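You operate a simulated robot arm through the tools that you are given. There is no shell and no other tool.

You run a simulated robot arm. Do the job below in one go: nothing can be reset, and whatever is moved stays where it is left.

JOB
Park and latch the press lever, then wipe the metal dust off the table.
Fine: use the folded rag and put it back; push the sliding plate in first. What is to be rubbed or washed off counts as gone when no trace of it is left.

The check looks at the end state, three seconds after you hand in, the way a careful person would. Anything else that was tipped, shoved, dropped, spilled or broken makes it a failure.

ROBOT AND FRAMES
A 7-joint arm with a three-finger gripper, fixed in place. Base frame: the origin is at the foot of the arm, x ahead of it, y to its left, z up; the work surface is at about z = 0.8. Lengths are in m, angles in rad, forces in N, time in s.
Its first joint turns from -2.897 to 2.897 rad. Payload 2.69 kg.
Tool frame: the origin (TCP) lies between the finger pads and is the grasp point; the fingertips stand 0.03 m ahead of it; z points along the fingers, y is the line along which they close. The gripper opens to 0.128 m. The gripper's body begins 0.117 m behind the TCP.
Orientation is that of the tool frame in the base frame, as a unit quaternion [x, y, z, w]. With the fingers straight down and closing along the base's y, the tool's x points along the base's -x, its y along +y and its z along -z.

CONTROLS
- The arm moves only by the tool arm_command. Its argument "rows" is a list of rows, each a list of 3 entries, a list of its own where there are three numbers: the turn, a rotation vector about the tool's x, y, z in units of 45 degrees (1.0 is 45 degrees), then the shift along the tool's x, y, z in units of 300 mm (1.0 is 300 mm), then the opening, from 0 (shut) to 1 (fully open). In form: [[[rx, ry, rz], [dx, dy, dz], gripper], ...]. A call has 1 to 20 rows; each row is the pose to reach, as a shift and turn from the pose commanded when the call began, along the tool's axes at that moment. A call with a number of a shift or a turn outside -1 to 1 is refused whole. A row lasts 0.2 s, in which the tool goes at most 0.05 m and 0.15 rad; a call with a longer step from one row to the next is refused whole, and so is a gripper value outside its range. A pose out of reach is approached as far as the arm can. The call stops where the force on the tool passes 80 N (or 10 N more than at its start, if that is more) or the arm is blocked; 0.2 s more then pass. The fingers move at their own pace and stop on an object; they squeeze with about 36 N. The grip force told is the motor's: it shows also when the fingers shut on nothing. Time passes only in rows, and 0.2 s behind the last, so rows that repeat a pose let the fingers close. The reply holds the time, the measured pose of the TCP, the force on the tool along the base axes, the opening and the grip force, in the units named above and with some noise, with the torque about the TCP (base axes, N m) and any sound that the robot's microphone picked up.
- Cameras (640 x 400 px; columns grow to the right, rows downward): "scene" is fixed at [0.2198, 0.5013, 1.6265]; the picture's right is [0.22, -0.97, 0.00], its down [-0.83, -0.19, -0.53] and it looks along [0.52, 0.12, -0.85] (base axes); focal length 214 px, centre (320, 200). "wrist" rides on the gripper at [0.058, 0.054, -0.131] in the tool frame; the picture's right is [-0.68, 0.74, 0.00], its down [-0.62, -0.57, -0.55] and it looks along [-0.40, -0.37, 0.84] (tool axes); focal length 234 px, centre (320, 200). There is no depth. A picture from a camera that has moved, and an enlarged one, comes with that camera's place and axes in the base frame and with its lens.
- capture(camera): a new picture of that camera. The clock stands still meanwhile.
- move_column(by): slides the trunk up (or, below 0, down) by that many m; the arm rides with it, the base frame stays. It gives what a move gives, with no picture.
- zoom(camera, box): a new picture of the part [left, top, right, bottom] of that camera's present view, enlarged. The clock stands still meanwhile.
- close_job(): hands the job in; it is judged then, once.

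Places have to be worked out from the pictures, the camera data and where the tool is seen. Open the gripper and draw the arm clear of the work before you hand the job in, unless the task says otherwise.

The tools are called after ">>>" as a command line: name --argument value ..., lists and objects as JSON in quotes. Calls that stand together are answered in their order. arm_command: Moves the arm, as the interface text tells. Its arguments: {"type":"object","properties":{"rows":{"type":"array","items":{"type":"array"}}},"required":["rows"]} The other tools are called the same way: move_column (by) slides the trunk up or down; capture (camera) takes a picture; zoom (camera, box) takes an enlarged picture of a part of a camera's view; close_job () hands the job in.

At the start:

```text
time_s: 0.0
position: [0.4814, 0.3209, 1.4842]
tool_rot: [-0.001, 1.0, 0.0, -0.001]
ft_force: [0.2, -0.6, 0.1]
torque: [0.01, -0.03, 0.02]
finger_gap: 0.128
gripper_force: 0.3
trunk travel left (down, up): [-0.25, 0.1]
```

scene: 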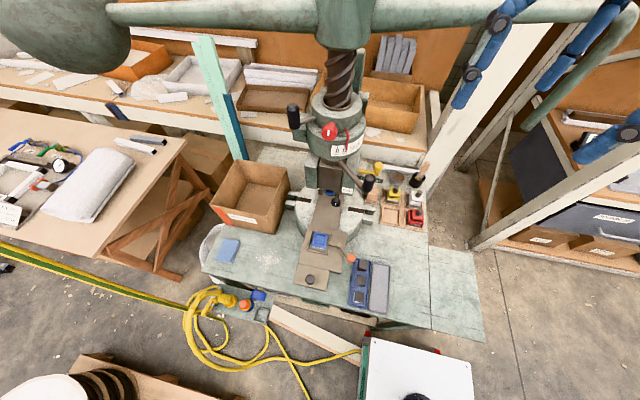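
wrist: 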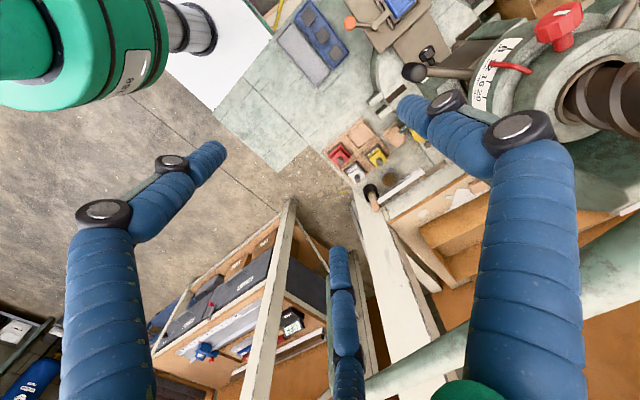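

I start by looking closer at the press and the table in front of it.

>>> zoom --camera "scene" --box '[190, 200, 430, 350]'

>>> zoom --camera "scene" --box '[270, 80, 430, 220]'

>>> zoom --camera "wrist" --box '[270, 0, 640, 200]'

```text
2.67 times, centred on (310, 275) of scene
camera zoom: at [0.2198, 0.5013, 1.6265], right [0.22, -0.97, 0.0], down [-0.83, -0.19, -0.53], along [0.52, 0.12, -0.85], focal length 572 px, centre (347, 0)
```

zoom: 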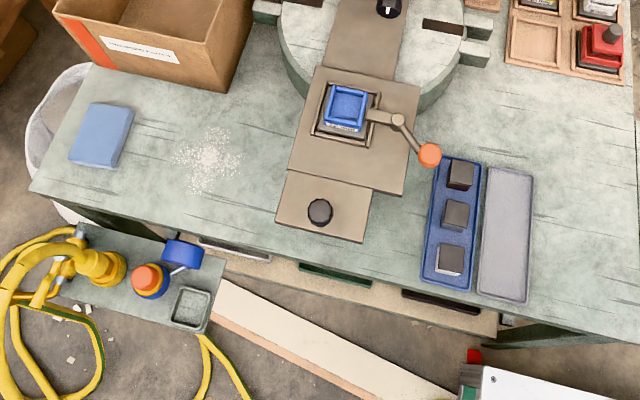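

```text
2.86 times, centred on (350, 150) of scene
camera zoom: at [0.2198, 0.5013, 1.6265], right [0.22, -0.97, 0.0], down [-0.83, -0.19, -0.53], along [0.52, 0.12, -0.85], focal length 613 px, centre (234, 343)
```

zoom: 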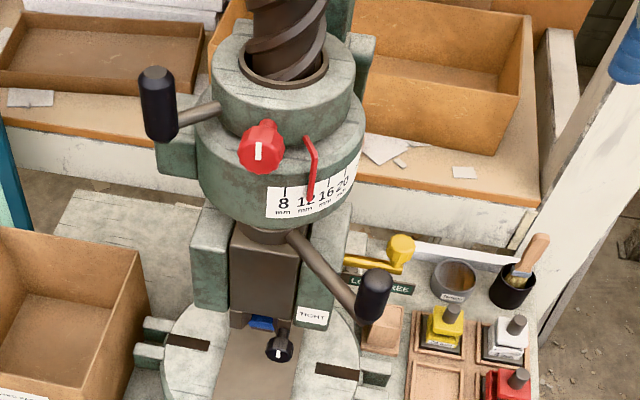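

```text
1.73 times, centred on (455, 100) of wrist
camera zoom: at [0.4213, 0.3736, 1.6142], right [0.68, 0.74, 0.0], down [0.62, -0.57, 0.55], along [0.4, -0.37, -0.84], focal length 405 px, centre (86, 373)
```

zoom: 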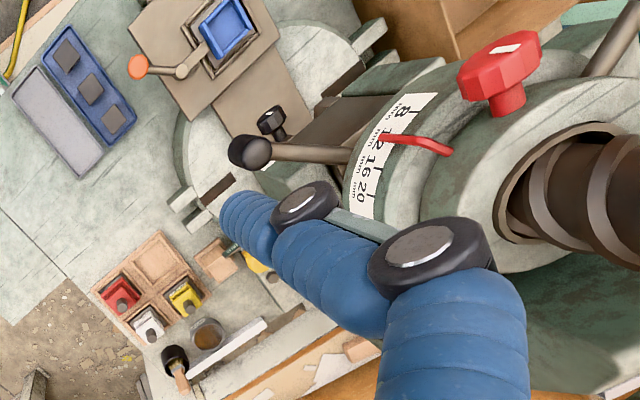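

Next I zoom in tighter on the lock sign, the collar scale, the plate's fixture and the dust.

>>> zoom --camera "scene" --box '[320, 150, 400, 210]'

>>> zoom --camera "scene" --box '[290, 100, 390, 165]'

>>> zoom --camera "scene" --box '[285, 185, 375, 295]'

>>> zoom --camera "scene" --box '[195, 225, 305, 300]'

>>> zoom --camera "wrist" --box '[320, 0, 480, 120]'

```text
6.67 times, centred on (360, 180) of scene
camera zoom: at [0.2198, 0.5013, 1.6265], right [0.22, -0.97, 0.0], down [-0.83, -0.19, -0.53], along [0.52, 0.12, -0.85], focal length 1430 px, centre (53, 333)
```

zoom: 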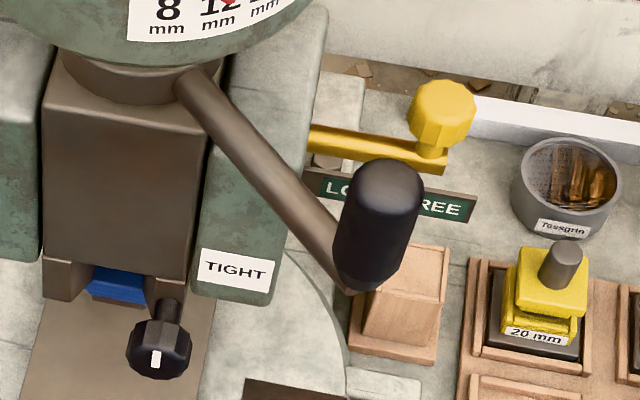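

```text
6.15 times, centred on (340, 132) of scene
camera zoom: at [0.2198, 0.5013, 1.6265], right [0.22, -0.97, 0.0], down [-0.83, -0.19, -0.53], along [0.52, 0.12, -0.85], focal length 1320 px, centre (197, 615)
```

zoom: 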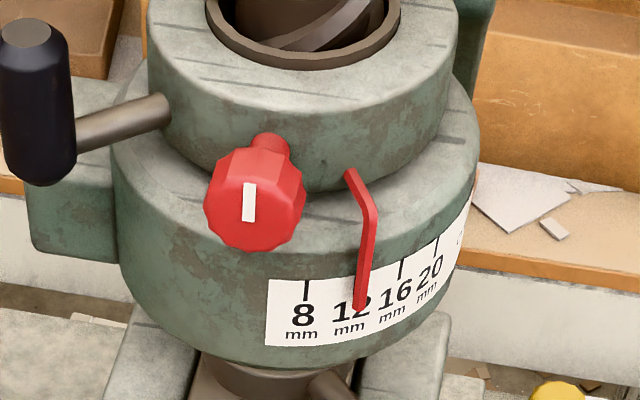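

```text
3.64 times, centred on (330, 240) of scene
camera zoom: at [0.2198, 0.5013, 1.6265], right [0.22, -0.97, 0.0], down [-0.83, -0.19, -0.53], along [0.52, 0.12, -0.85], focal length 780 px, centre (284, 54)
```

zoom: 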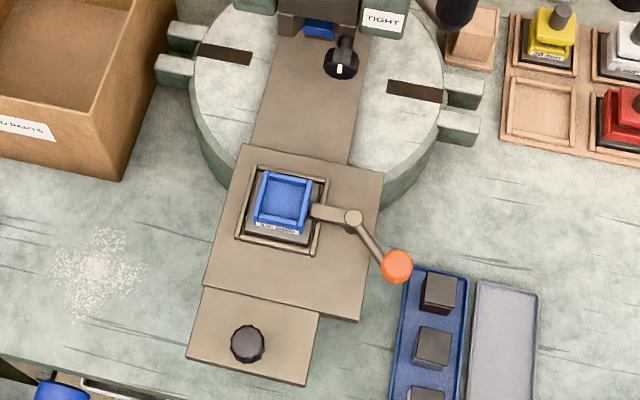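

```text
5.33 times, centred on (250, 262) of scene
camera zoom: at [0.2198, 0.5013, 1.6265], right [0.22, -0.97, 0.0], down [-0.83, -0.19, -0.53], along [0.52, 0.12, -0.85], focal length 1144 px, centre (693, -133)
```

zoom: 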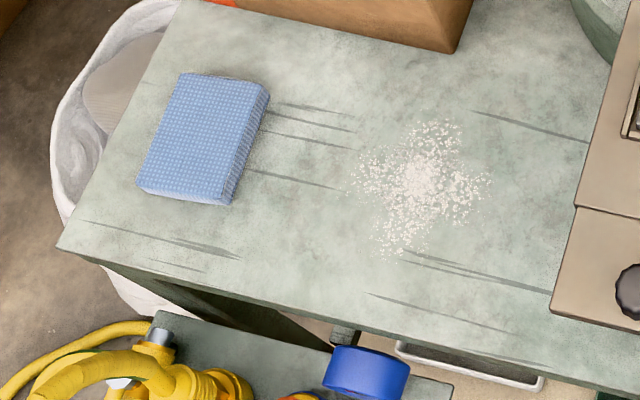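

```text
3.33 times, centred on (400, 60) of wrist
camera zoom: at [0.4213, 0.3736, 1.6142], right [0.68, 0.74, 0.0], down [0.62, -0.57, 0.55], along [0.4, -0.37, -0.84], focal length 781 px, centre (53, 667)
```

zoom: 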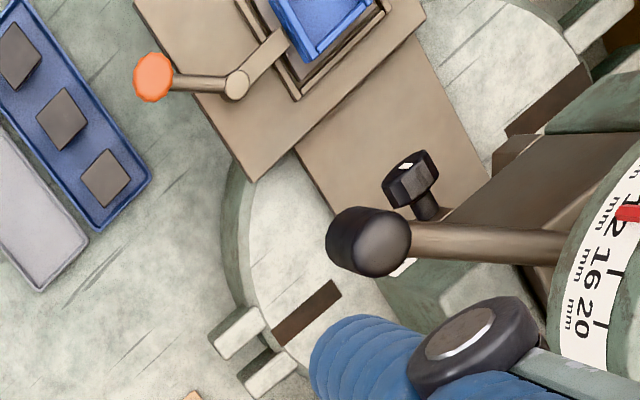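

The press lever (black grip) seems to sit around (0.53, 0.46, 1.23), with a yellow LOCK/FREE latch behind it; the plate slides along x at about y = 0.57. I move the arm to the right and turn the wrist camera to look at the press from its side.

>>> arm_command --rows '[[[0, 0, -0.14], [0.014, -0.08, 0.04], 1], [[0, 0, -0.28], [0.028, -0.16, 0.08], 1], [[0, 0, -0.42], [0.042, -0.24, 0.12], 1], [[0, 0, -0.57], [0.057, -0.32, 0.17], 1], [[0, 0, -0.71], [0.071, -0.4, 0.22], 1], [[0, 0, -0.85], [0.085, -0.48, 0.26], 1], [[0, 0, -1.0], [0.1, -0.56, 0.3], 1], [[0, 0, -1.0], [0.1, -0.56, 0.3], 1]]'

>>> capture --camera "wrist"

>>> capture --camera "scene"

```text
time_s: 1.8
position: [0.4525, 0.1518, 1.3947]
tool_rot: [-0.383, 0.924, 0.002, 0.0]
ft_force: [0.2, -0.6, -0.3]
torque: [0.0, -0.01, 0.03]
finger_gap: 0.128
gripper_force: 0.1
trunk travel left (down, up): [-0.25, 0.1]
```

```text
taken
camera wrist: at [0.3715, 0.1479, 1.5256], right [-0.04, 1.0, 0.0], down [0.84, 0.04, 0.55], along [0.55, 0.02, -0.84], focal length 234 px, centre (320, 200)
```

wrist: 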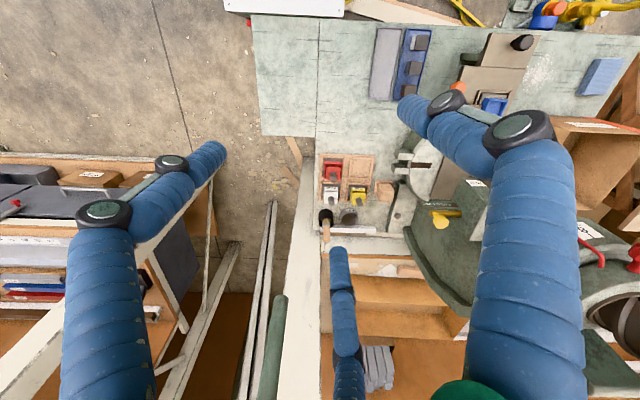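

```text
taken
```

scene: 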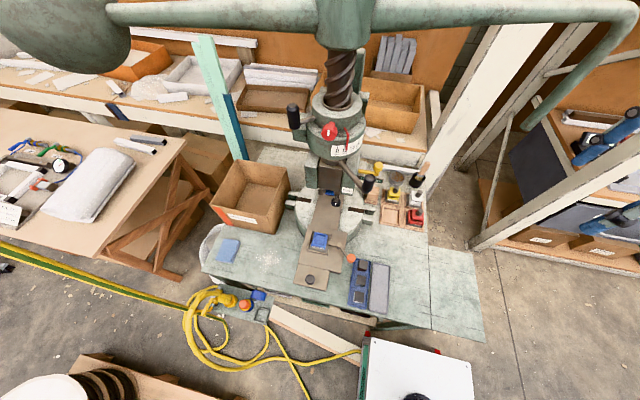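

Now I turn another 45 degrees and go lower so the camera faces the press from its right side.

>>> arm_command --rows '[[[0, 0, -0.14], [0.027, -0.007, 0.05], 1], [[0, 0, -0.28], [0.054, -0.013, 0.1], 1], [[0, 0, -0.42], [0.081, -0.02, 0.15], 1], [[0, 0, -0.57], [0.108, -0.027, 0.2], 1], [[0, 0, -0.71], [0.135, -0.033, 0.25], 1], [[0, 0, -0.85], [0.162, -0.04, 0.3], 1], [[0, 0, -1.0], [0.189, -0.047, 0.333], 1], [[0, 0, -1.0], [0.189, -0.047, 0.333], 1]]'

>>> capture --camera "wrist"

```text
time_s: 3.6
position: [0.4212, 0.1013, 1.2937]
tool_rot: [0.708, -0.706, 0.0, 0.0]
ft_force: [-0.2, 0.1, 0.4]
torque: [0.01, -0.01, 0.01]
finger_gap: 0.1281
gripper_force: 0.1
trunk travel left (down, up): [-0.25, 0.1]
```

```text
taken
camera wrist: at [0.3659, 0.0433, 1.4241], right [-0.74, 0.68, 0.0], down [0.56, 0.62, 0.55], along [0.37, 0.4, -0.84], focal length 234 px, centre (320, 200)
```

wrist: 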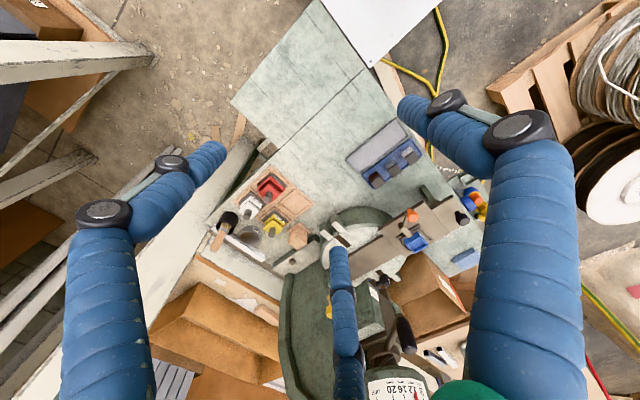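

The fingers hide the press here, so I tip the tool up 45 degrees to view the press more from the side.

>>> arm_command --rows '[[[0.1, -0.11, 0], [0, 0, 0], 1], [[0.2, -0.22, 0], [0, 0, 0], 1], [[0.3, -0.33, 0], [0, 0, 0], 1], [[0.4, -0.44, 0], [0, 0, 0], 1], [[0.5, -0.55, 0], [0, 0, 0], 1], [[0.6, -0.65, 0], [0, 0, 0], 1], [[0.68, -0.74, 0], [0, 0, 0], 1], [[0.68, -0.74, 0], [0, 0, 0], 1]]'

>>> capture --camera "wrist"

>>> capture --camera "scene"

```text
time_s: 5.4
position: [0.4215, 0.1021, 1.2936]
tool_rot: [0.653, -0.652, -0.014, -0.384]
ft_force: [-0.4, -0.5, 0.0]
torque: [0.01, -0.04, -0.02]
finger_gap: 0.1281
gripper_force: 0.1
trunk travel left (down, up): [-0.25, 0.1]
```

```text
taken
camera wrist: at [0.3187, -0.008, 1.3295], right [-0.74, 0.68, 0.0], down [0.13, 0.15, 0.98], along [0.66, 0.72, -0.2], focal length 234 px, centre (320, 200)
```

wrist: 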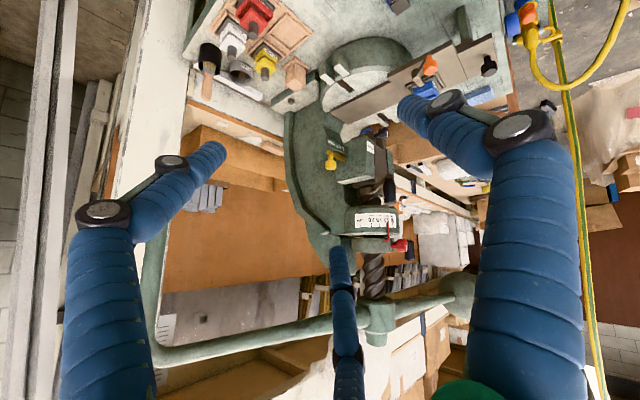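

```text
taken
```

scene: 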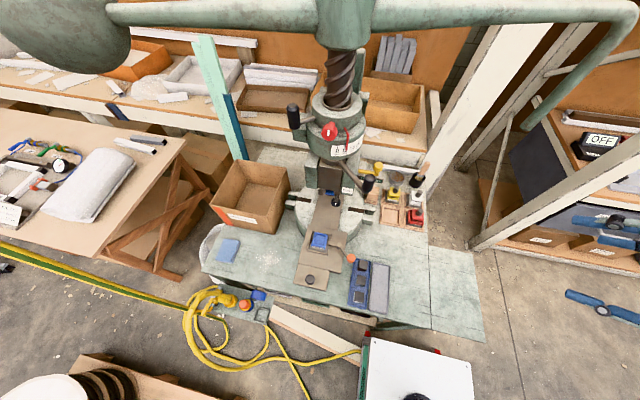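

Good side view (upside down). I enlarge the press head, latch and lever area.

>>> zoom --camera "wrist" --box '[280, 90, 440, 190]'

>>> zoom --camera "wrist" --box '[320, 180, 480, 280]'

>>> zoom --camera "wrist" --box '[190, 20, 510, 220]'

```text
4.00 times, centred on (360, 140) of wrist
camera zoom: at [0.3187, -0.008, 1.3295], right [-0.74, 0.68, 0.0], down [0.13, 0.15, 0.98], along [0.66, 0.72, -0.2], focal length 937 px, centre (160, 440)
```

zoom: 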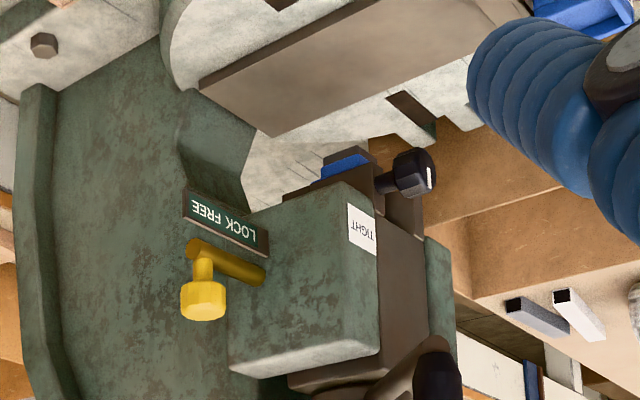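

```text
4.00 times, centred on (400, 230) of wrist
camera zoom: at [0.3187, -0.008, 1.3295], right [-0.74, 0.68, 0.0], down [0.13, 0.15, 0.98], along [0.66, 0.72, -0.2], focal length 937 px, centre (0, 80)
```

zoom: 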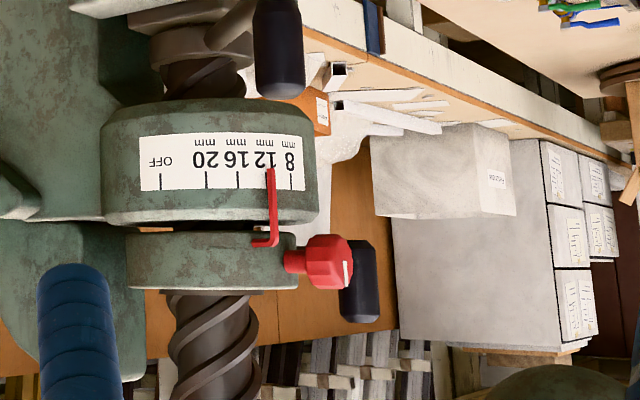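

```text
2.00 times, centred on (350, 120) of wrist
camera zoom: at [0.3187, -0.008, 1.3295], right [-0.74, 0.68, 0.0], down [0.13, 0.15, 0.98], along [0.66, 0.72, -0.2], focal length 468 px, centre (260, 360)
```

zoom: 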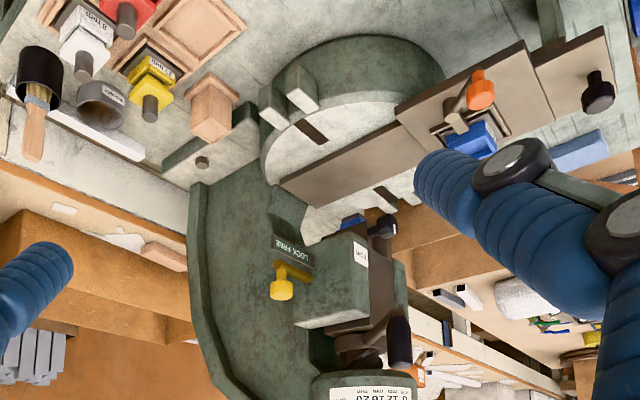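

The lower lever (hub under the scale collar, black grip) looks like the press lever, and the yellow bolt (knob near (0.68, 0.42, 1.125)) slides along y into the ram guide. I go closer for finer detail before touching anything.

>>> arm_command --rows '[[[0, 0, 0], [-0.06, -0.054, 0.08], 1], [[0, 0, 0], [-0.12, -0.107, 0.16], 1], [[0, 0, 0], [-0.18, -0.16, 0.24], 1], [[0, 0, 0], [-0.239, -0.214, 0.319], 1], [[0, 0, 0], [-0.239, -0.214, 0.319], 1]]'

>>> capture --camera "wrist"

>>> zoom --camera "wrist" --box '[270, 90, 430, 190]'

>>> zoom --camera "wrist" --box '[310, 170, 470, 270]'

```text
time_s: 6.6
position: [0.5126, 0.2019, 1.2931]
tool_rot: [0.653, -0.653, -0.017, -0.383]
ft_force: [-0.4, 0.9, -1.1]
torque: [-0.06, 0.04, 0.01]
finger_gap: 0.128
gripper_force: 0.0
trunk travel left (down, up): [-0.25, 0.1]
```

```text
taken
camera wrist: at [0.4102, 0.0928, 1.3285], right [-0.74, 0.68, 0.0], down [0.14, 0.15, 0.98], along [0.66, 0.72, -0.2], focal length 234 px, centre (320, 200)
```

wrist: 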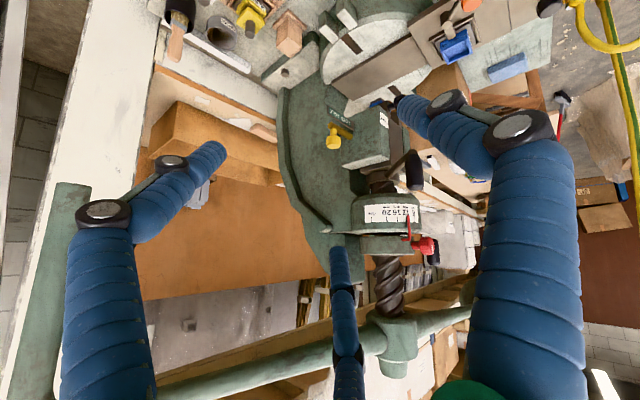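

```text
4.00 times, centred on (350, 140) of wrist
camera zoom: at [0.4102, 0.0928, 1.3285], right [-0.74, 0.68, 0.0], down [0.14, 0.15, 0.98], along [0.66, 0.72, -0.2], focal length 937 px, centre (200, 440)
```

zoom: 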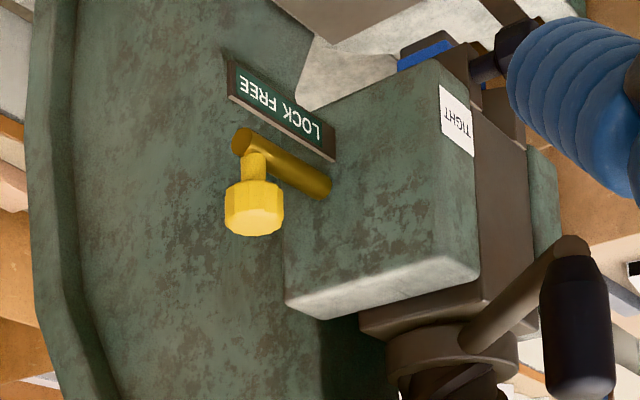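

```text
4.00 times, centred on (390, 220) of wrist
camera zoom: at [0.4102, 0.0928, 1.3285], right [-0.74, 0.68, 0.0], down [0.14, 0.15, 0.98], along [0.66, 0.72, -0.2], focal length 937 px, centre (40, 120)
```

zoom: 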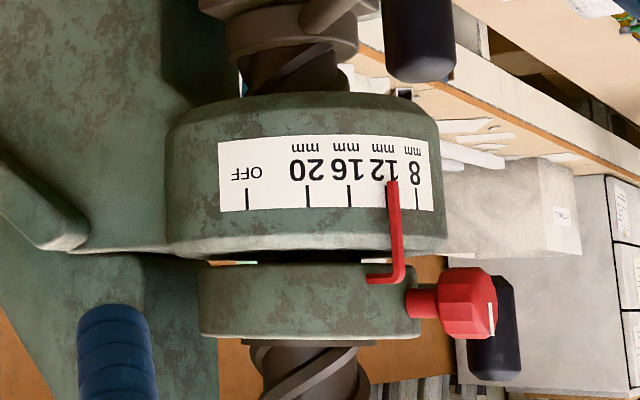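

The scale reads OFF–20–16–12–8 with the red pointer at 12; I have not seen a park mark yet. I swing round to the front of the press for another look.

>>> arm_command --rows '[[[0.054, 0.049, 0.073], [-0.072, 0.089, 0.054], 1], [[0.108, 0.099, 0.145], [-0.145, 0.177, 0.108], 1], [[0.161, 0.148, 0.218], [-0.217, 0.266, 0.162], 1], [[0.215, 0.198, 0.29], [-0.29, 0.355, 0.217], 1], [[0.269, 0.247, 0.363], [-0.362, 0.443, 0.271], 1], [[0.323, 0.296, 0.436], [-0.434, 0.532, 0.325], 1], [[0.376, 0.346, 0.508], [-0.507, 0.62, 0.379], 1], [[0.43, 0.395, 0.581], [-0.579, 0.709, 0.433], 1], [[0.43, 0.395, 0.581], [-0.579, 0.709, 0.433], 1]]'

>>> capture --camera "wrist"

>>> capture --camera "scene"

```text
time_s: 8.6
position: [0.3665, 0.4494, 1.1928]
tool_rot: [-0.411, 0.826, -0.107, 0.37]
ft_force: [-0.2, 0.3, -1.4]
torque: [-0.09, -0.03, -0.04]
finger_gap: 0.1282
gripper_force: 0.1
trunk travel left (down, up): [-0.25, 0.1]
```

```text
taken
camera wrist: at [0.2185, 0.422, 1.2274], right [-0.18, 0.98, 0.0], down [0.2, 0.03, 0.98], along [0.96, 0.17, -0.2], focal length 234 px, centre (320, 200)
```

wrist: 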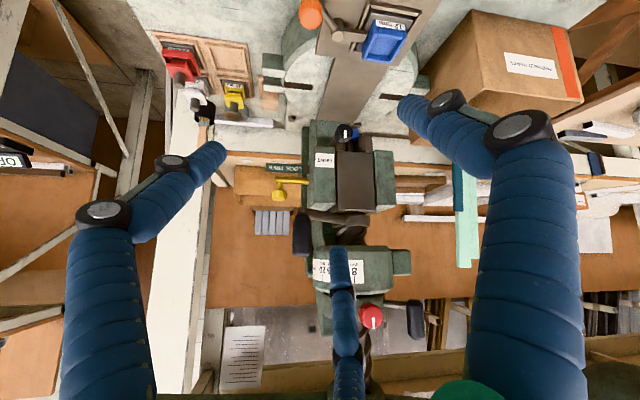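

```text
taken
```

scene: 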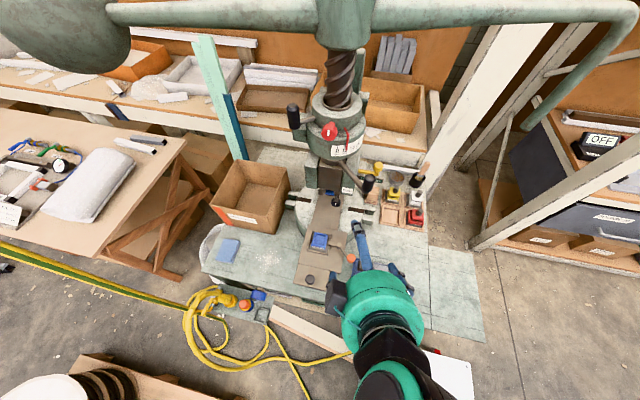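

There is a printed sheet behind the press; I enlarge it, plus the press front and the box marked OFF.

>>> zoom --camera "wrist" --box '[205, 315, 285, 400]'

>>> zoom --camera "wrist" --box '[260, 110, 440, 230]'

>>> zoom --camera "wrist" --box '[270, 200, 440, 330]'

>>> zoom --camera "scene" --box '[540, 100, 640, 170]'

>>> zoom --camera "wrist" --box '[280, 0, 480, 120]'

```text
4.71 times, centred on (245, 358) of wrist
camera zoom: at [0.2185, 0.422, 1.2274], right [-0.18, 0.98, 0.0], down [0.2, 0.03, 0.98], along [0.96, 0.17, -0.2], focal length 1102 px, centre (673, -541)
```

zoom: 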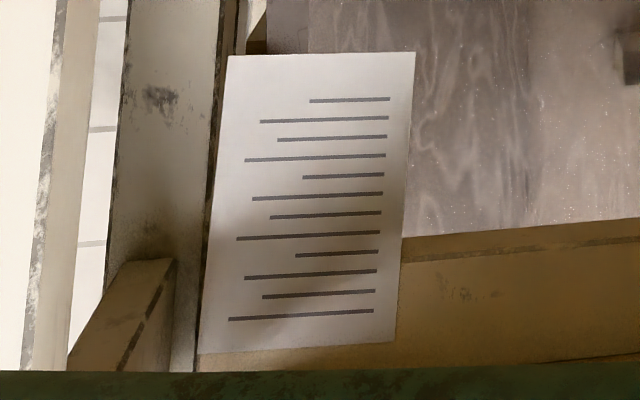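

```text
3.33 times, centred on (350, 170) of wrist
camera zoom: at [0.2185, 0.422, 1.2274], right [-0.18, 0.98, 0.0], down [0.2, 0.03, 0.98], along [0.96, 0.17, -0.2], focal length 781 px, centre (220, 300)
```

zoom: 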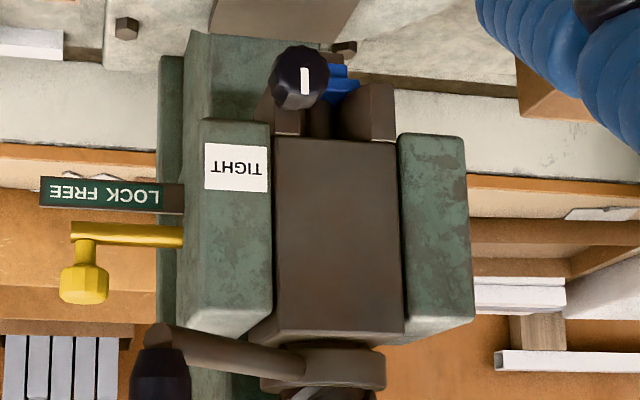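

```text
3.08 times, centred on (355, 265) of wrist
camera zoom: at [0.2185, 0.422, 1.2274], right [-0.18, 0.98, 0.0], down [0.2, 0.03, 0.98], along [0.96, 0.17, -0.2], focal length 720 px, centre (212, 0)
```

zoom: 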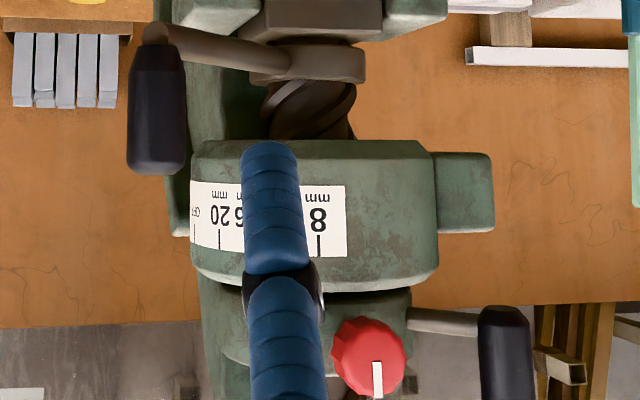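

```text
5.71 times, centred on (590, 135) of scene
camera zoom: at [0.2198, 0.5013, 1.6265], right [0.22, -0.97, 0.0], down [-0.83, -0.19, -0.53], along [0.52, 0.12, -0.85], focal length 1226 px, centre (-1223, 571)
```

zoom: 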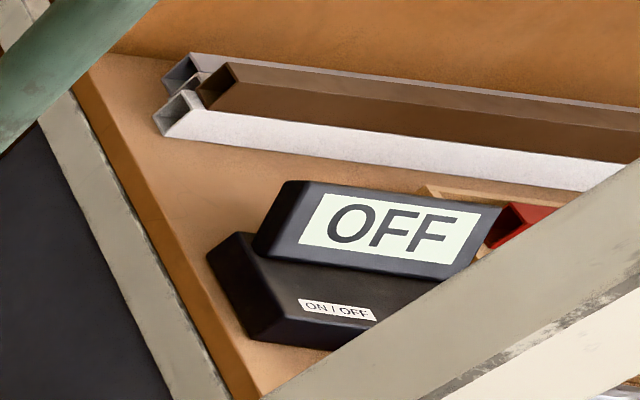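

```text
3.20 times, centred on (380, 60) of wrist
camera zoom: at [0.2185, 0.422, 1.2274], right [-0.18, 0.98, 0.0], down [0.2, 0.03, 0.98], along [0.96, 0.17, -0.2], focal length 749 px, centre (128, 648)
```

zoom: 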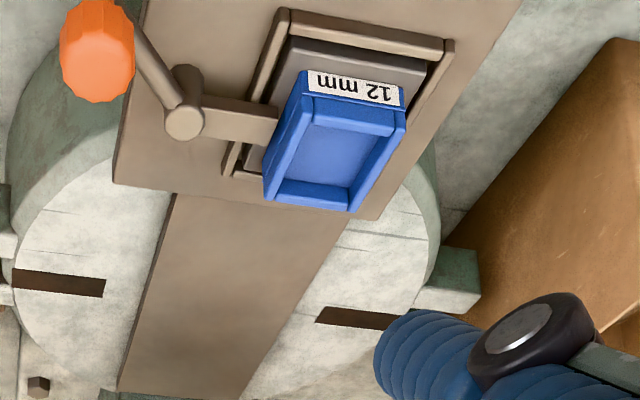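

The front view shows the 12 mm die in the plate's fixture, the punch well above it, and the bolt pulled out towards FREE. Now I level the tool and look down on the sliding plate.

>>> arm_command --rows '[[[-0.1, 0.11, 0], [0.012, 0.047, 0.022], 1], [[-0.2, 0.22, 0], [0.024, 0.094, 0.044], 1], [[-0.3, 0.33, 0], [0.036, 0.141, 0.066], 1], [[-0.4, 0.44, 0], [0.047, 0.188, 0.089], 1], [[-0.5, 0.55, 0], [0.059, 0.235, 0.111], 1], [[-0.6, 0.65, 0], [0.071, 0.282, 0.133], 1], [[-0.68, 0.74, 0], [0.083, 0.329, 0.155], 1], [[-0.68, 0.74, 0], [0.083, 0.329, 0.155], 1]]'

>>> capture --camera "wrist"

>>> zoom --camera "wrist" --box '[240, 60, 440, 240]'

```text
time_s: 10.4
position: [0.3323, 0.4815, 1.1062]
tool_rot: [-0.445, 0.892, -0.022, 0.073]
ft_force: [-0.2, -0.3, 0.6]
torque: [0.02, -0.01, -0.03]
finger_gap: 0.1283
gripper_force: 0.1
out of reach, approached as far as the arm can: row 6, 7, 8
trunk travel left (down, up): [-0.25, 0.1]
```

```text
taken
camera wrist: at [0.2338, 0.4638, 1.2229], right [-0.18, 0.98, 0.0], down [0.73, 0.13, 0.67], along [0.66, 0.12, -0.74], focal length 234 px, centre (320, 200)
```

wrist: 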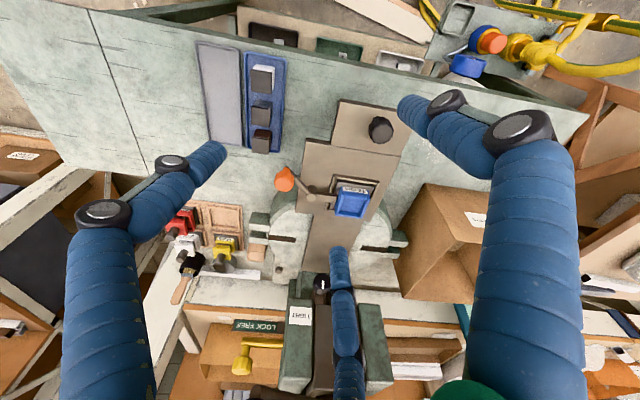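

```text
2.22 times, centred on (340, 150) of wrist
camera zoom: at [0.2338, 0.4638, 1.2229], right [-0.18, 0.98, 0.0], down [0.73, 0.13, 0.67], along [0.66, 0.12, -0.74], focal length 520 px, centre (276, 311)
```

zoom: 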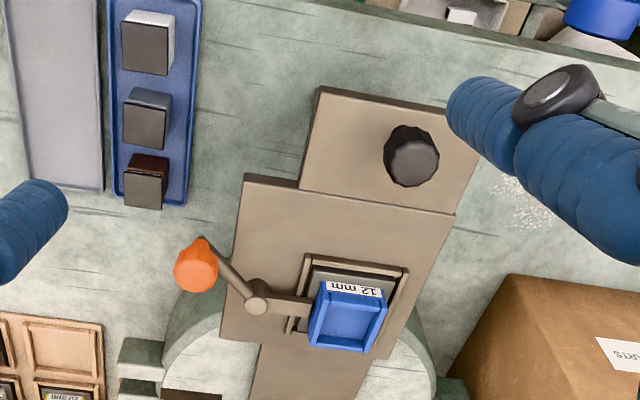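

The knob on the plate works out at about (0.348, 0.565, 0.936), higher than the table; the plate overhangs from the press bed. I turn the tool back towards square and back off in front of the plate.

>>> arm_command --rows '[[[0, 0, 0.14], [0.02, 0.025, -0.015], 1], [[0, 0, 0.28], [0.04, 0.05, -0.03], 1], [[0, 0, 0.42], [0.06, 0.075, -0.045], 1], [[0, 0, 0.57], [0.08, 0.1, -0.06], 1], [[0, 0, 0.71], [0.1, 0.125, -0.075], 1], [[0, 0, 0.85], [0.11, 0.14, -0.09], 1], [[0, 0, 1.0], [0.12, 0.16, -0.1], 1], [[0, 0, 1.0], [0.12, 0.16, -0.1], 1]]'

>>> capture --camera "wrist"

>>> capture --camera "scene"

```text
time_s: 12.2
position: [0.2712, 0.4703, 1.1139]
tool_rot: [-0.064, 0.996, -0.006, 0.07]
ft_force: [-0.5, -0.3, 0.6]
torque: [0.01, 0.0, -0.02]
finger_gap: 0.1279
gripper_force: 0.0
trunk travel left (down, up): [-0.25, 0.1]
```

```text
taken
camera wrist: at [0.1863, 0.516, 1.2334], right [0.57, 0.82, 0.08], down [0.6, -0.48, 0.64], along [0.56, -0.32, -0.76], focal length 234 px, centre (320, 200)
```

wrist: 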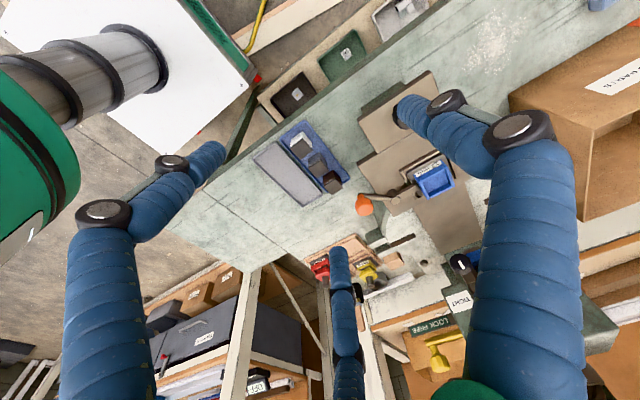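

```text
taken
```

scene: 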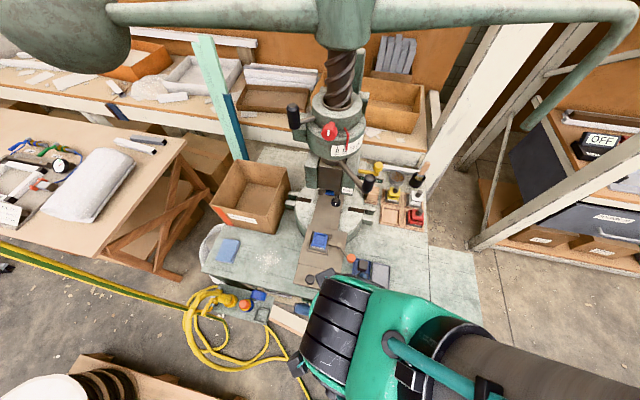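

The tool is now in front of the plate. I tip it 40 degrees forward, square it up and close the fingers, ready to push the knob in +x from the front while keeping the wrist clear of the press head.

>>> arm_command --rows '[[[0.011, -0.118, 0.026], [0.006, 0.055, 0.045], 0.5], [[0.022, -0.236, 0.052], [0.011, 0.109, 0.09], 0], [[0.034, -0.354, 0.078], [0.017, 0.164, 0.136], 0], [[0.045, -0.472, 0.103], [0.023, 0.219, 0.181], 0], [[0.056, -0.59, 0.129], [0.028, 0.273, 0.227], 0], [[0.0675, -0.708, 0.155], [0.034, 0.328, 0.272], 0], [[0.0675, -0.708, 0.155], [0.034, 0.328, 0.272], 0]]'

>>> capture --camera "wrist"

>>> capture --camera "scene"

```text
time_s: 13.8
position: [0.269, 0.5831, 1.0607]
tool_rot: [0.011, 0.937, 0.014, 0.349]
ft_force: [0.1, 0.8, -0.7]
torque: [-0.02, 0.01, 0.01]
finger_gap: 0.002
gripper_force: 31.0
trunk travel left (down, up): [-0.25, 0.1]
```

```text
taken
camera wrist: at [0.1383, 0.6358, 1.1226], right [0.52, 0.72, 0.47], down [0.1, -0.59, 0.8], along [0.85, -0.37, -0.38], focal length 234 px, centre (320, 200)
```

wrist: 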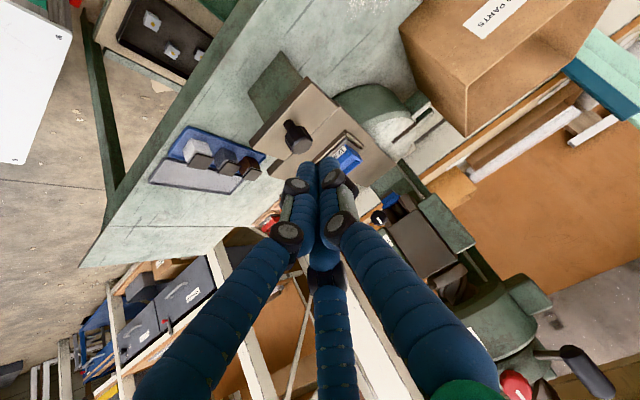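

```text
taken
```

scene: 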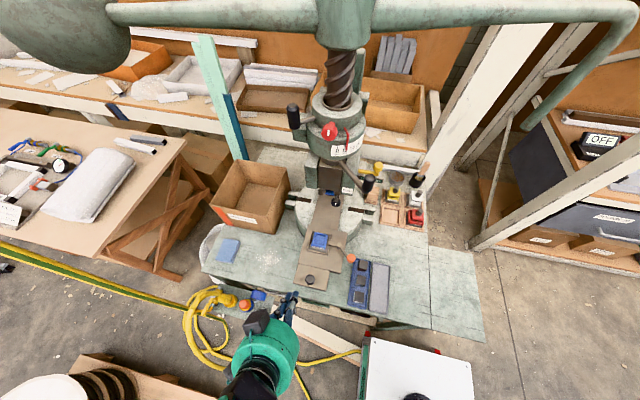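

Fingers are shut and match where I expect them. I enlarge the knob in the wrist view to get its height and the plate's build.

>>> zoom --camera "wrist" --box '[230, 70, 430, 200]'

>>> zoom --camera "scene" --box '[270, 220, 370, 310]'

```text
3.08 times, centred on (330, 135) of wrist
camera zoom: at [0.1383, 0.6358, 1.1226], right [0.52, 0.72, 0.47], down [0.1, -0.59, 0.8], along [0.85, -0.37, -0.38], focal length 720 px, centre (289, 400)
```

zoom: 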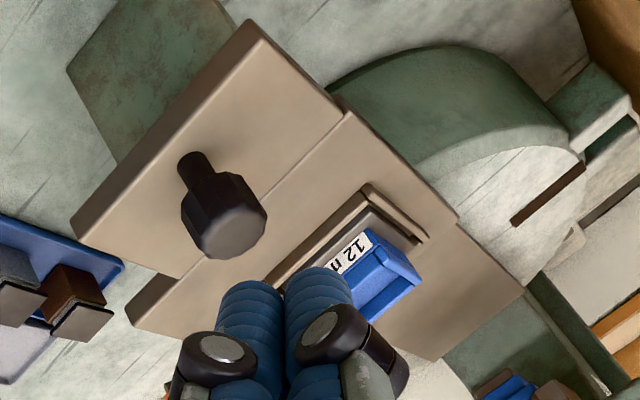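

```text
4.44 times, centred on (320, 265) of scene
camera zoom: at [0.2198, 0.5013, 1.6265], right [0.22, -0.97, 0.0], down [-0.83, -0.19, -0.53], along [0.52, 0.12, -0.85], focal length 953 px, centre (320, -89)
```

zoom: 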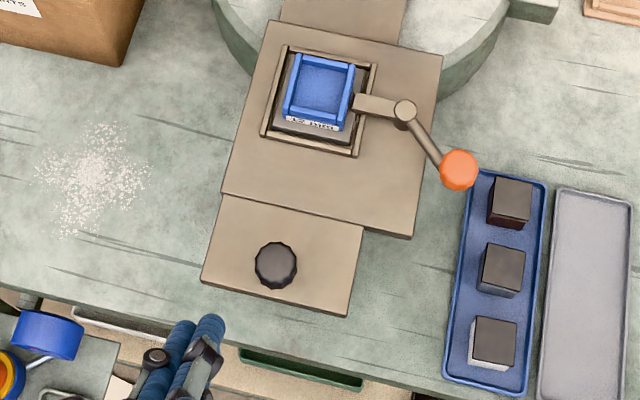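

Knob head is centred near (0.349, 0.561, 0.947) on a stem, plate top about 0.923. The measured pose differs a little from what I asked, so I send a hold row to see where the arm settles.

>>> arm_command --rows '[[[0, 0, 0], [0, 0, 0], 0], [[0, 0, 0], [0, 0, 0], 0]]'

```text
time_s: 14.4
position: [0.2678, 0.5814, 1.0597]
tool_rot: [0.009, 0.937, 0.012, 0.349]
ft_force: [0.0, -0.3, -0.3]
torque: [-0.02, 0.01, -0.01]
finger_gap: 0.0021
gripper_force: 31.5
trunk travel left (down, up): [-0.25, 0.1]
```

Settled. I lower the closed fingertips to just in front of the knob.

>>> arm_command --rows '[[[0, 0, 0], [0.053, -0.026, 0.091], 0], [[0, 0, 0], [0.107, -0.052, 0.182], 0], [[0, 0, 0], [0.16, -0.078, 0.273], 0], [[0, 0, 0], [0.16, -0.078, 0.273], 0]]'

>>> zoom --camera "scene" --box '[260, 220, 370, 310]'

>>> capture --camera "wrist"

```text
time_s: 15.4
position: [0.2866, 0.5599, 0.9654]
tool_rot: [0.01, 0.937, 0.012, 0.349]
ft_force: [-0.9, -0.9, -0.8]
torque: [-0.03, -0.02, 0.01]
finger_gap: 0.0023
gripper_force: 31.2
trunk travel left (down, up): [-0.25, 0.1]
```

```text
4.44 times, centred on (315, 265) of scene
camera zoom: at [0.2198, 0.5013, 1.6265], right [0.22, -0.97, 0.0], down [-0.83, -0.19, -0.53], along [0.52, 0.12, -0.85], focal length 953 px, centre (342, -89)
```

zoom: 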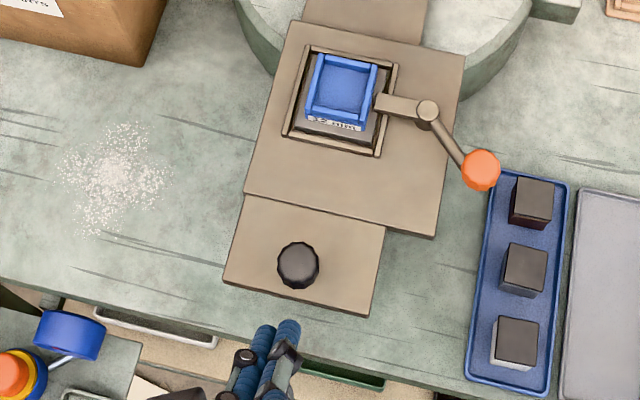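

```text
taken
camera wrist: at [0.1562, 0.6132, 1.0267], right [0.52, 0.72, 0.46], down [0.1, -0.59, 0.8], along [0.85, -0.37, -0.38], focal length 234 px, centre (320, 200)
```

wrist: 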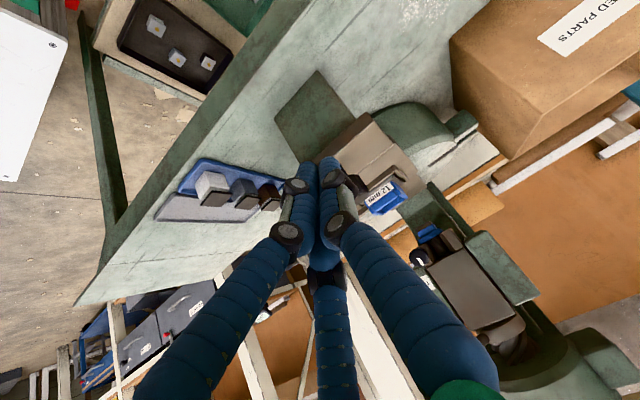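

Fingers are lined up with the knob (y = 0.56). I push in +x slowly for the first 12 cm and watch the force.

>>> arm_command --rows '[[[0, 0, 0], [-0.0378, 0.0005, 0.0327], 0], [[0, 0, 0], [-0.0756, 0.001, 0.0654], 0], [[0, 0, 0], [-0.1134, 0.0016, 0.0981], 0], [[0, 0, 0], [-0.1512, 0.0021, 0.1309], 0], [[0, 0, 0], [-0.189, 0.0026, 0.1636], 0], [[0, 0, 0], [-0.2269, 0.0031, 0.1963], 0], [[0, 0, 0], [-0.2647, 0.0036, 0.229], 0], [[0, 0, 0], [-0.3025, 0.0042, 0.2617], 0]]'

>>> zoom --camera "scene" --box '[260, 180, 380, 310]'

```text
time_s: 17.2
position: [0.3952, 0.5598, 0.954]
tool_rot: [-0.002, 0.938, 0.005, 0.348]
ft_force: [0.0, -0.5, 0.1]
torque: [0.04, 0.04, -0.01]
finger_gap: 0.0022
gripper_force: 31.0
trunk travel left (down, up): [-0.25, 0.1]
```

```text
3.08 times, centred on (320, 245) of scene
camera zoom: at [0.2198, 0.5013, 1.6265], right [0.22, -0.97, 0.0], down [-0.83, -0.19, -0.53], along [0.52, 0.12, -0.85], focal length 660 px, centre (320, 62)
```

zoom: 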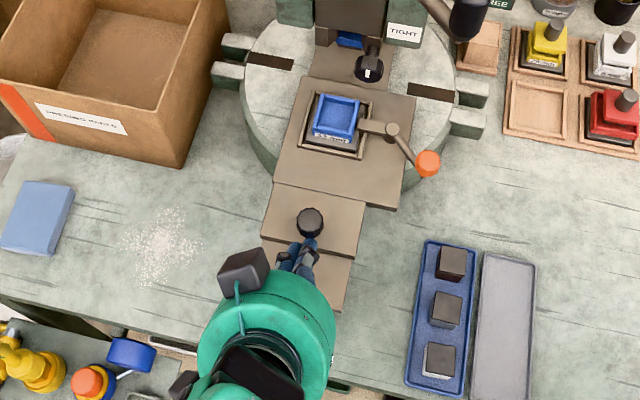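

The plate slides in freely and the fixed rail shows in front of it. The tool sagged slightly, so I raise it a centimetre while pushing on gently.

>>> arm_command --rows '[[[0, 0, 0], [-0.022, 0, -0.025], 0], [[0, 0, 0], [-0.053, 0, 0.0], 0], [[0, 0, 0], [-0.084, 0.001, 0.027], 0], [[0, 0, 0], [-0.115, 0.001, 0.054], 0], [[0, 0, 0], [-0.146, 0.001, 0.081], 0], [[0, 0, 0], [-0.177, 0.001, 0.108], 0], [[0, 0, 0], [-0.207, 0.002, 0.134], 0], [[0, 0, 0], [-0.237, 0.002, 0.16], 0]]'

>>> zoom --camera "scene" --box '[260, 180, 380, 310]'

```text
time_s: 19.0
position: [0.4774, 0.5603, 0.962]
tool_rot: [-0.004, 0.938, 0.006, 0.347]
ft_force: [-23.9, 0.0, 7.0]
torque: [-0.13, 0.03, -0.04]
finger_gap: 0.0022
gripper_force: 31.3
trunk travel left (down, up): [-0.25, 0.1]
```

```text
3.08 times, centred on (320, 245) of scene
camera zoom: at [0.2198, 0.5013, 1.6265], right [0.22, -0.97, 0.0], down [-0.83, -0.19, -0.53], along [0.52, 0.12, -0.85], focal length 660 px, centre (320, 62)
```

zoom: 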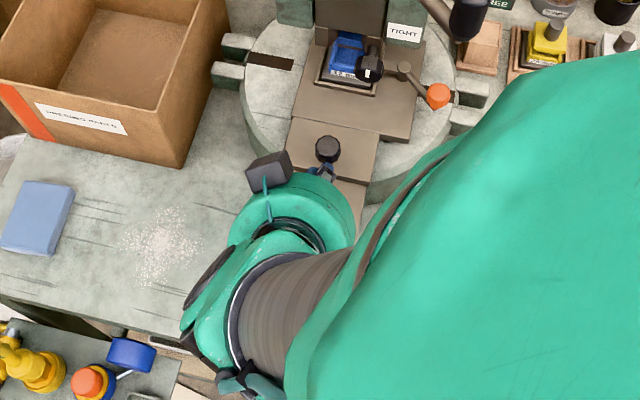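

About 24 N resistance now, near where the fixture should meet the ram axis. I press on a little to confirm it's the end stop.

>>> arm_command --rows '[[[0, 0, 0], [-0.01, 0, 0.0087], 0], [[0, 0, 0], [-0.02, 0, 0.0174], 0], [[0, 0, 0], [-0.03, 0, 0.026], 0], [[0, 0, 0], [-0.03, 0, 0.026], 0]]'

>>> zoom --camera "scene" --box '[290, 160, 390, 240]'

```text
time_s: 19.6
position: [0.4781, 0.561, 0.9598]
tool_rot: [-0.005, 0.939, 0.005, 0.344]
ft_force: [-33.5, -3.7, 6.7]
torque: [0.43, 0.2, -0.21]
finger_gap: 0.0021
gripper_force: 31.3
trunk travel left (down, up): [-0.25, 0.1]
stopped in row 2: the force on the tool passed its limit at 86 N (the readings are from after the stop); the commanded pose is now the measured one
```

```text
5.00 times, centred on (340, 200) of scene
camera zoom: at [0.2198, 0.5013, 1.6265], right [0.22, -0.97, 0.0], down [-0.83, -0.19, -0.53], along [0.52, 0.12, -0.85], focal length 1072 px, centre (220, 200)
```

zoom: 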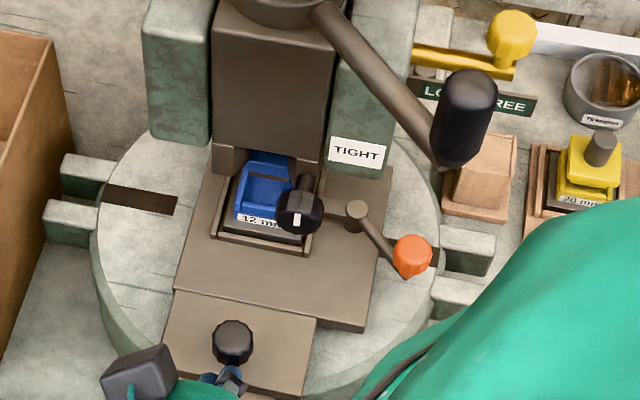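

Hard stop at 86 N with the fixture centred under the ram: the plate is fully in. I back the fingers away from the knob and rise clear.

>>> arm_command --rows '[[[0, 0, 0], [0.05, 0, -0.044], 0], [[0, 0, 0], [0.126, 0, -0.109], 0], [[0, 0, 0], [0.252, 0, -0.218], 0], [[0, 0, 0], [0.378, 0, -0.327], 0], [[0, 0, 0], [0.4, 0, -0.45], 0], [[0, 0, 0], [0.4, 0, -0.57], 0], [[0, 0, 0], [0.4, 0, -0.57], 0]]'

>>> capture --camera "scene"

>>> zoom --camera "scene" --box '[280, 40, 400, 130]'

>>> capture --camera "wrist"

```text
time_s: 21.2
position: [0.2785, 0.5555, 1.0133]
tool_rot: [-0.004, 0.939, 0.005, 0.345]
ft_force: [0.0, 0.1, 0.9]
torque: [0.04, -0.02, 0.01]
finger_gap: 0.002
gripper_force: 30.8
trunk travel left (down, up): [-0.25, 0.1]
```

```text
taken
```

scene: 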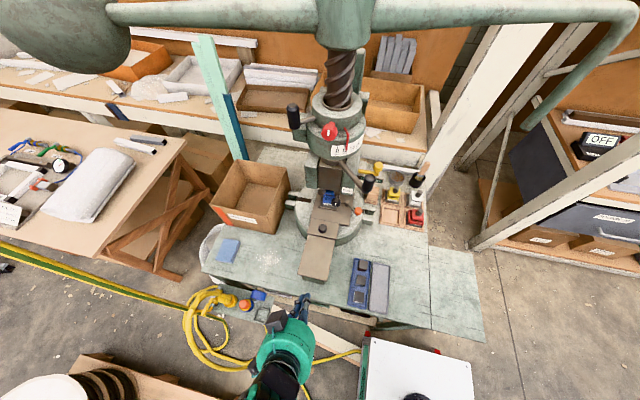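

```text
4.44 times, centred on (340, 85) of scene
camera zoom: at [0.2198, 0.5013, 1.6265], right [0.22, -0.97, 0.0], down [-0.83, -0.19, -0.53], along [0.52, 0.12, -0.85], focal length 953 px, centre (231, 711)
```

zoom: 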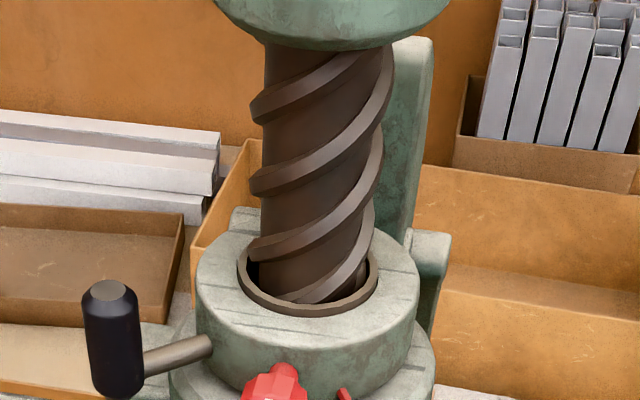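

```text
taken
camera wrist: at [0.1465, 0.6073, 1.0744], right [0.51, 0.74, 0.44], down [0.12, -0.57, 0.81], along [0.85, -0.36, -0.38], focal length 234 px, centre (320, 200)
```

wrist: 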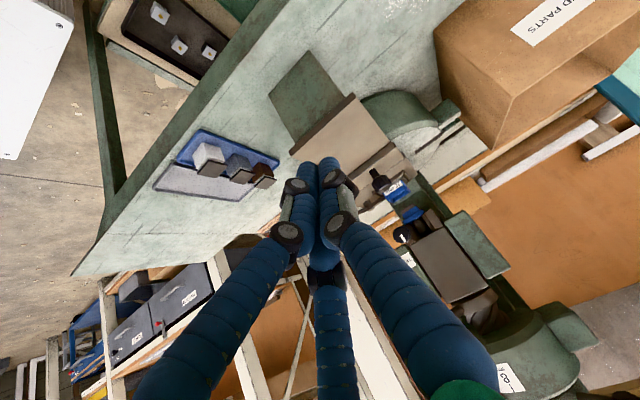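

The thread is right-handed, so turning the lever counter-clockwise (seen from above, towards the right/back) should raise the ram. I plan to take the grip at about (0.537, 0.456, 1.214) from its outer side; first half of the move there, with the fingers opening.

>>> arm_command --rows '[[[-0.105, -0.039, -0.088], [-0.11, -0.062, -0.02], 0.3], [[-0.209, -0.078, -0.177], [-0.219, -0.123, -0.039], 0.6], [[-0.314, -0.116, -0.265], [-0.329, -0.185, -0.059], 0.6], [[-0.418, -0.155, -0.354], [-0.438, -0.246, -0.078], 0.6], [[-0.523, -0.194, -0.442], [-0.548, -0.308, -0.098], 0.6], [[-0.523, -0.194, -0.442], [-0.548, -0.308, -0.098], 0.6]]'

>>> capture --camera "scene"

```text
time_s: 22.6
position: [0.3885, 0.4638, 1.1417]
tool_rot: [-0.235, 0.874, 0.138, 0.401]
ft_force: [0.6, 0.2, -0.4]
torque: [0.08, 0.0, 0.08]
finger_gap: 0.0765
gripper_force: 0.0
trunk travel left (down, up): [-0.25, 0.1]
```

```text
taken
```

scene: 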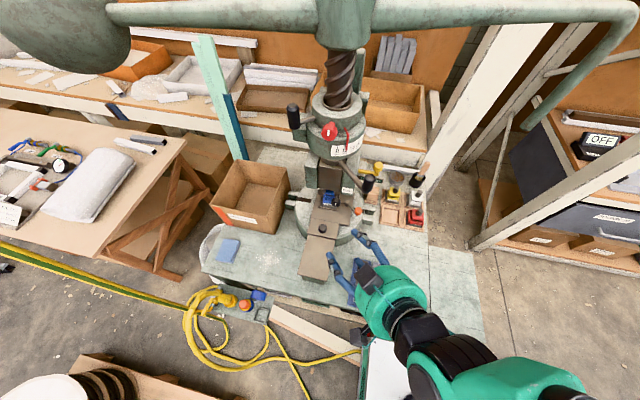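

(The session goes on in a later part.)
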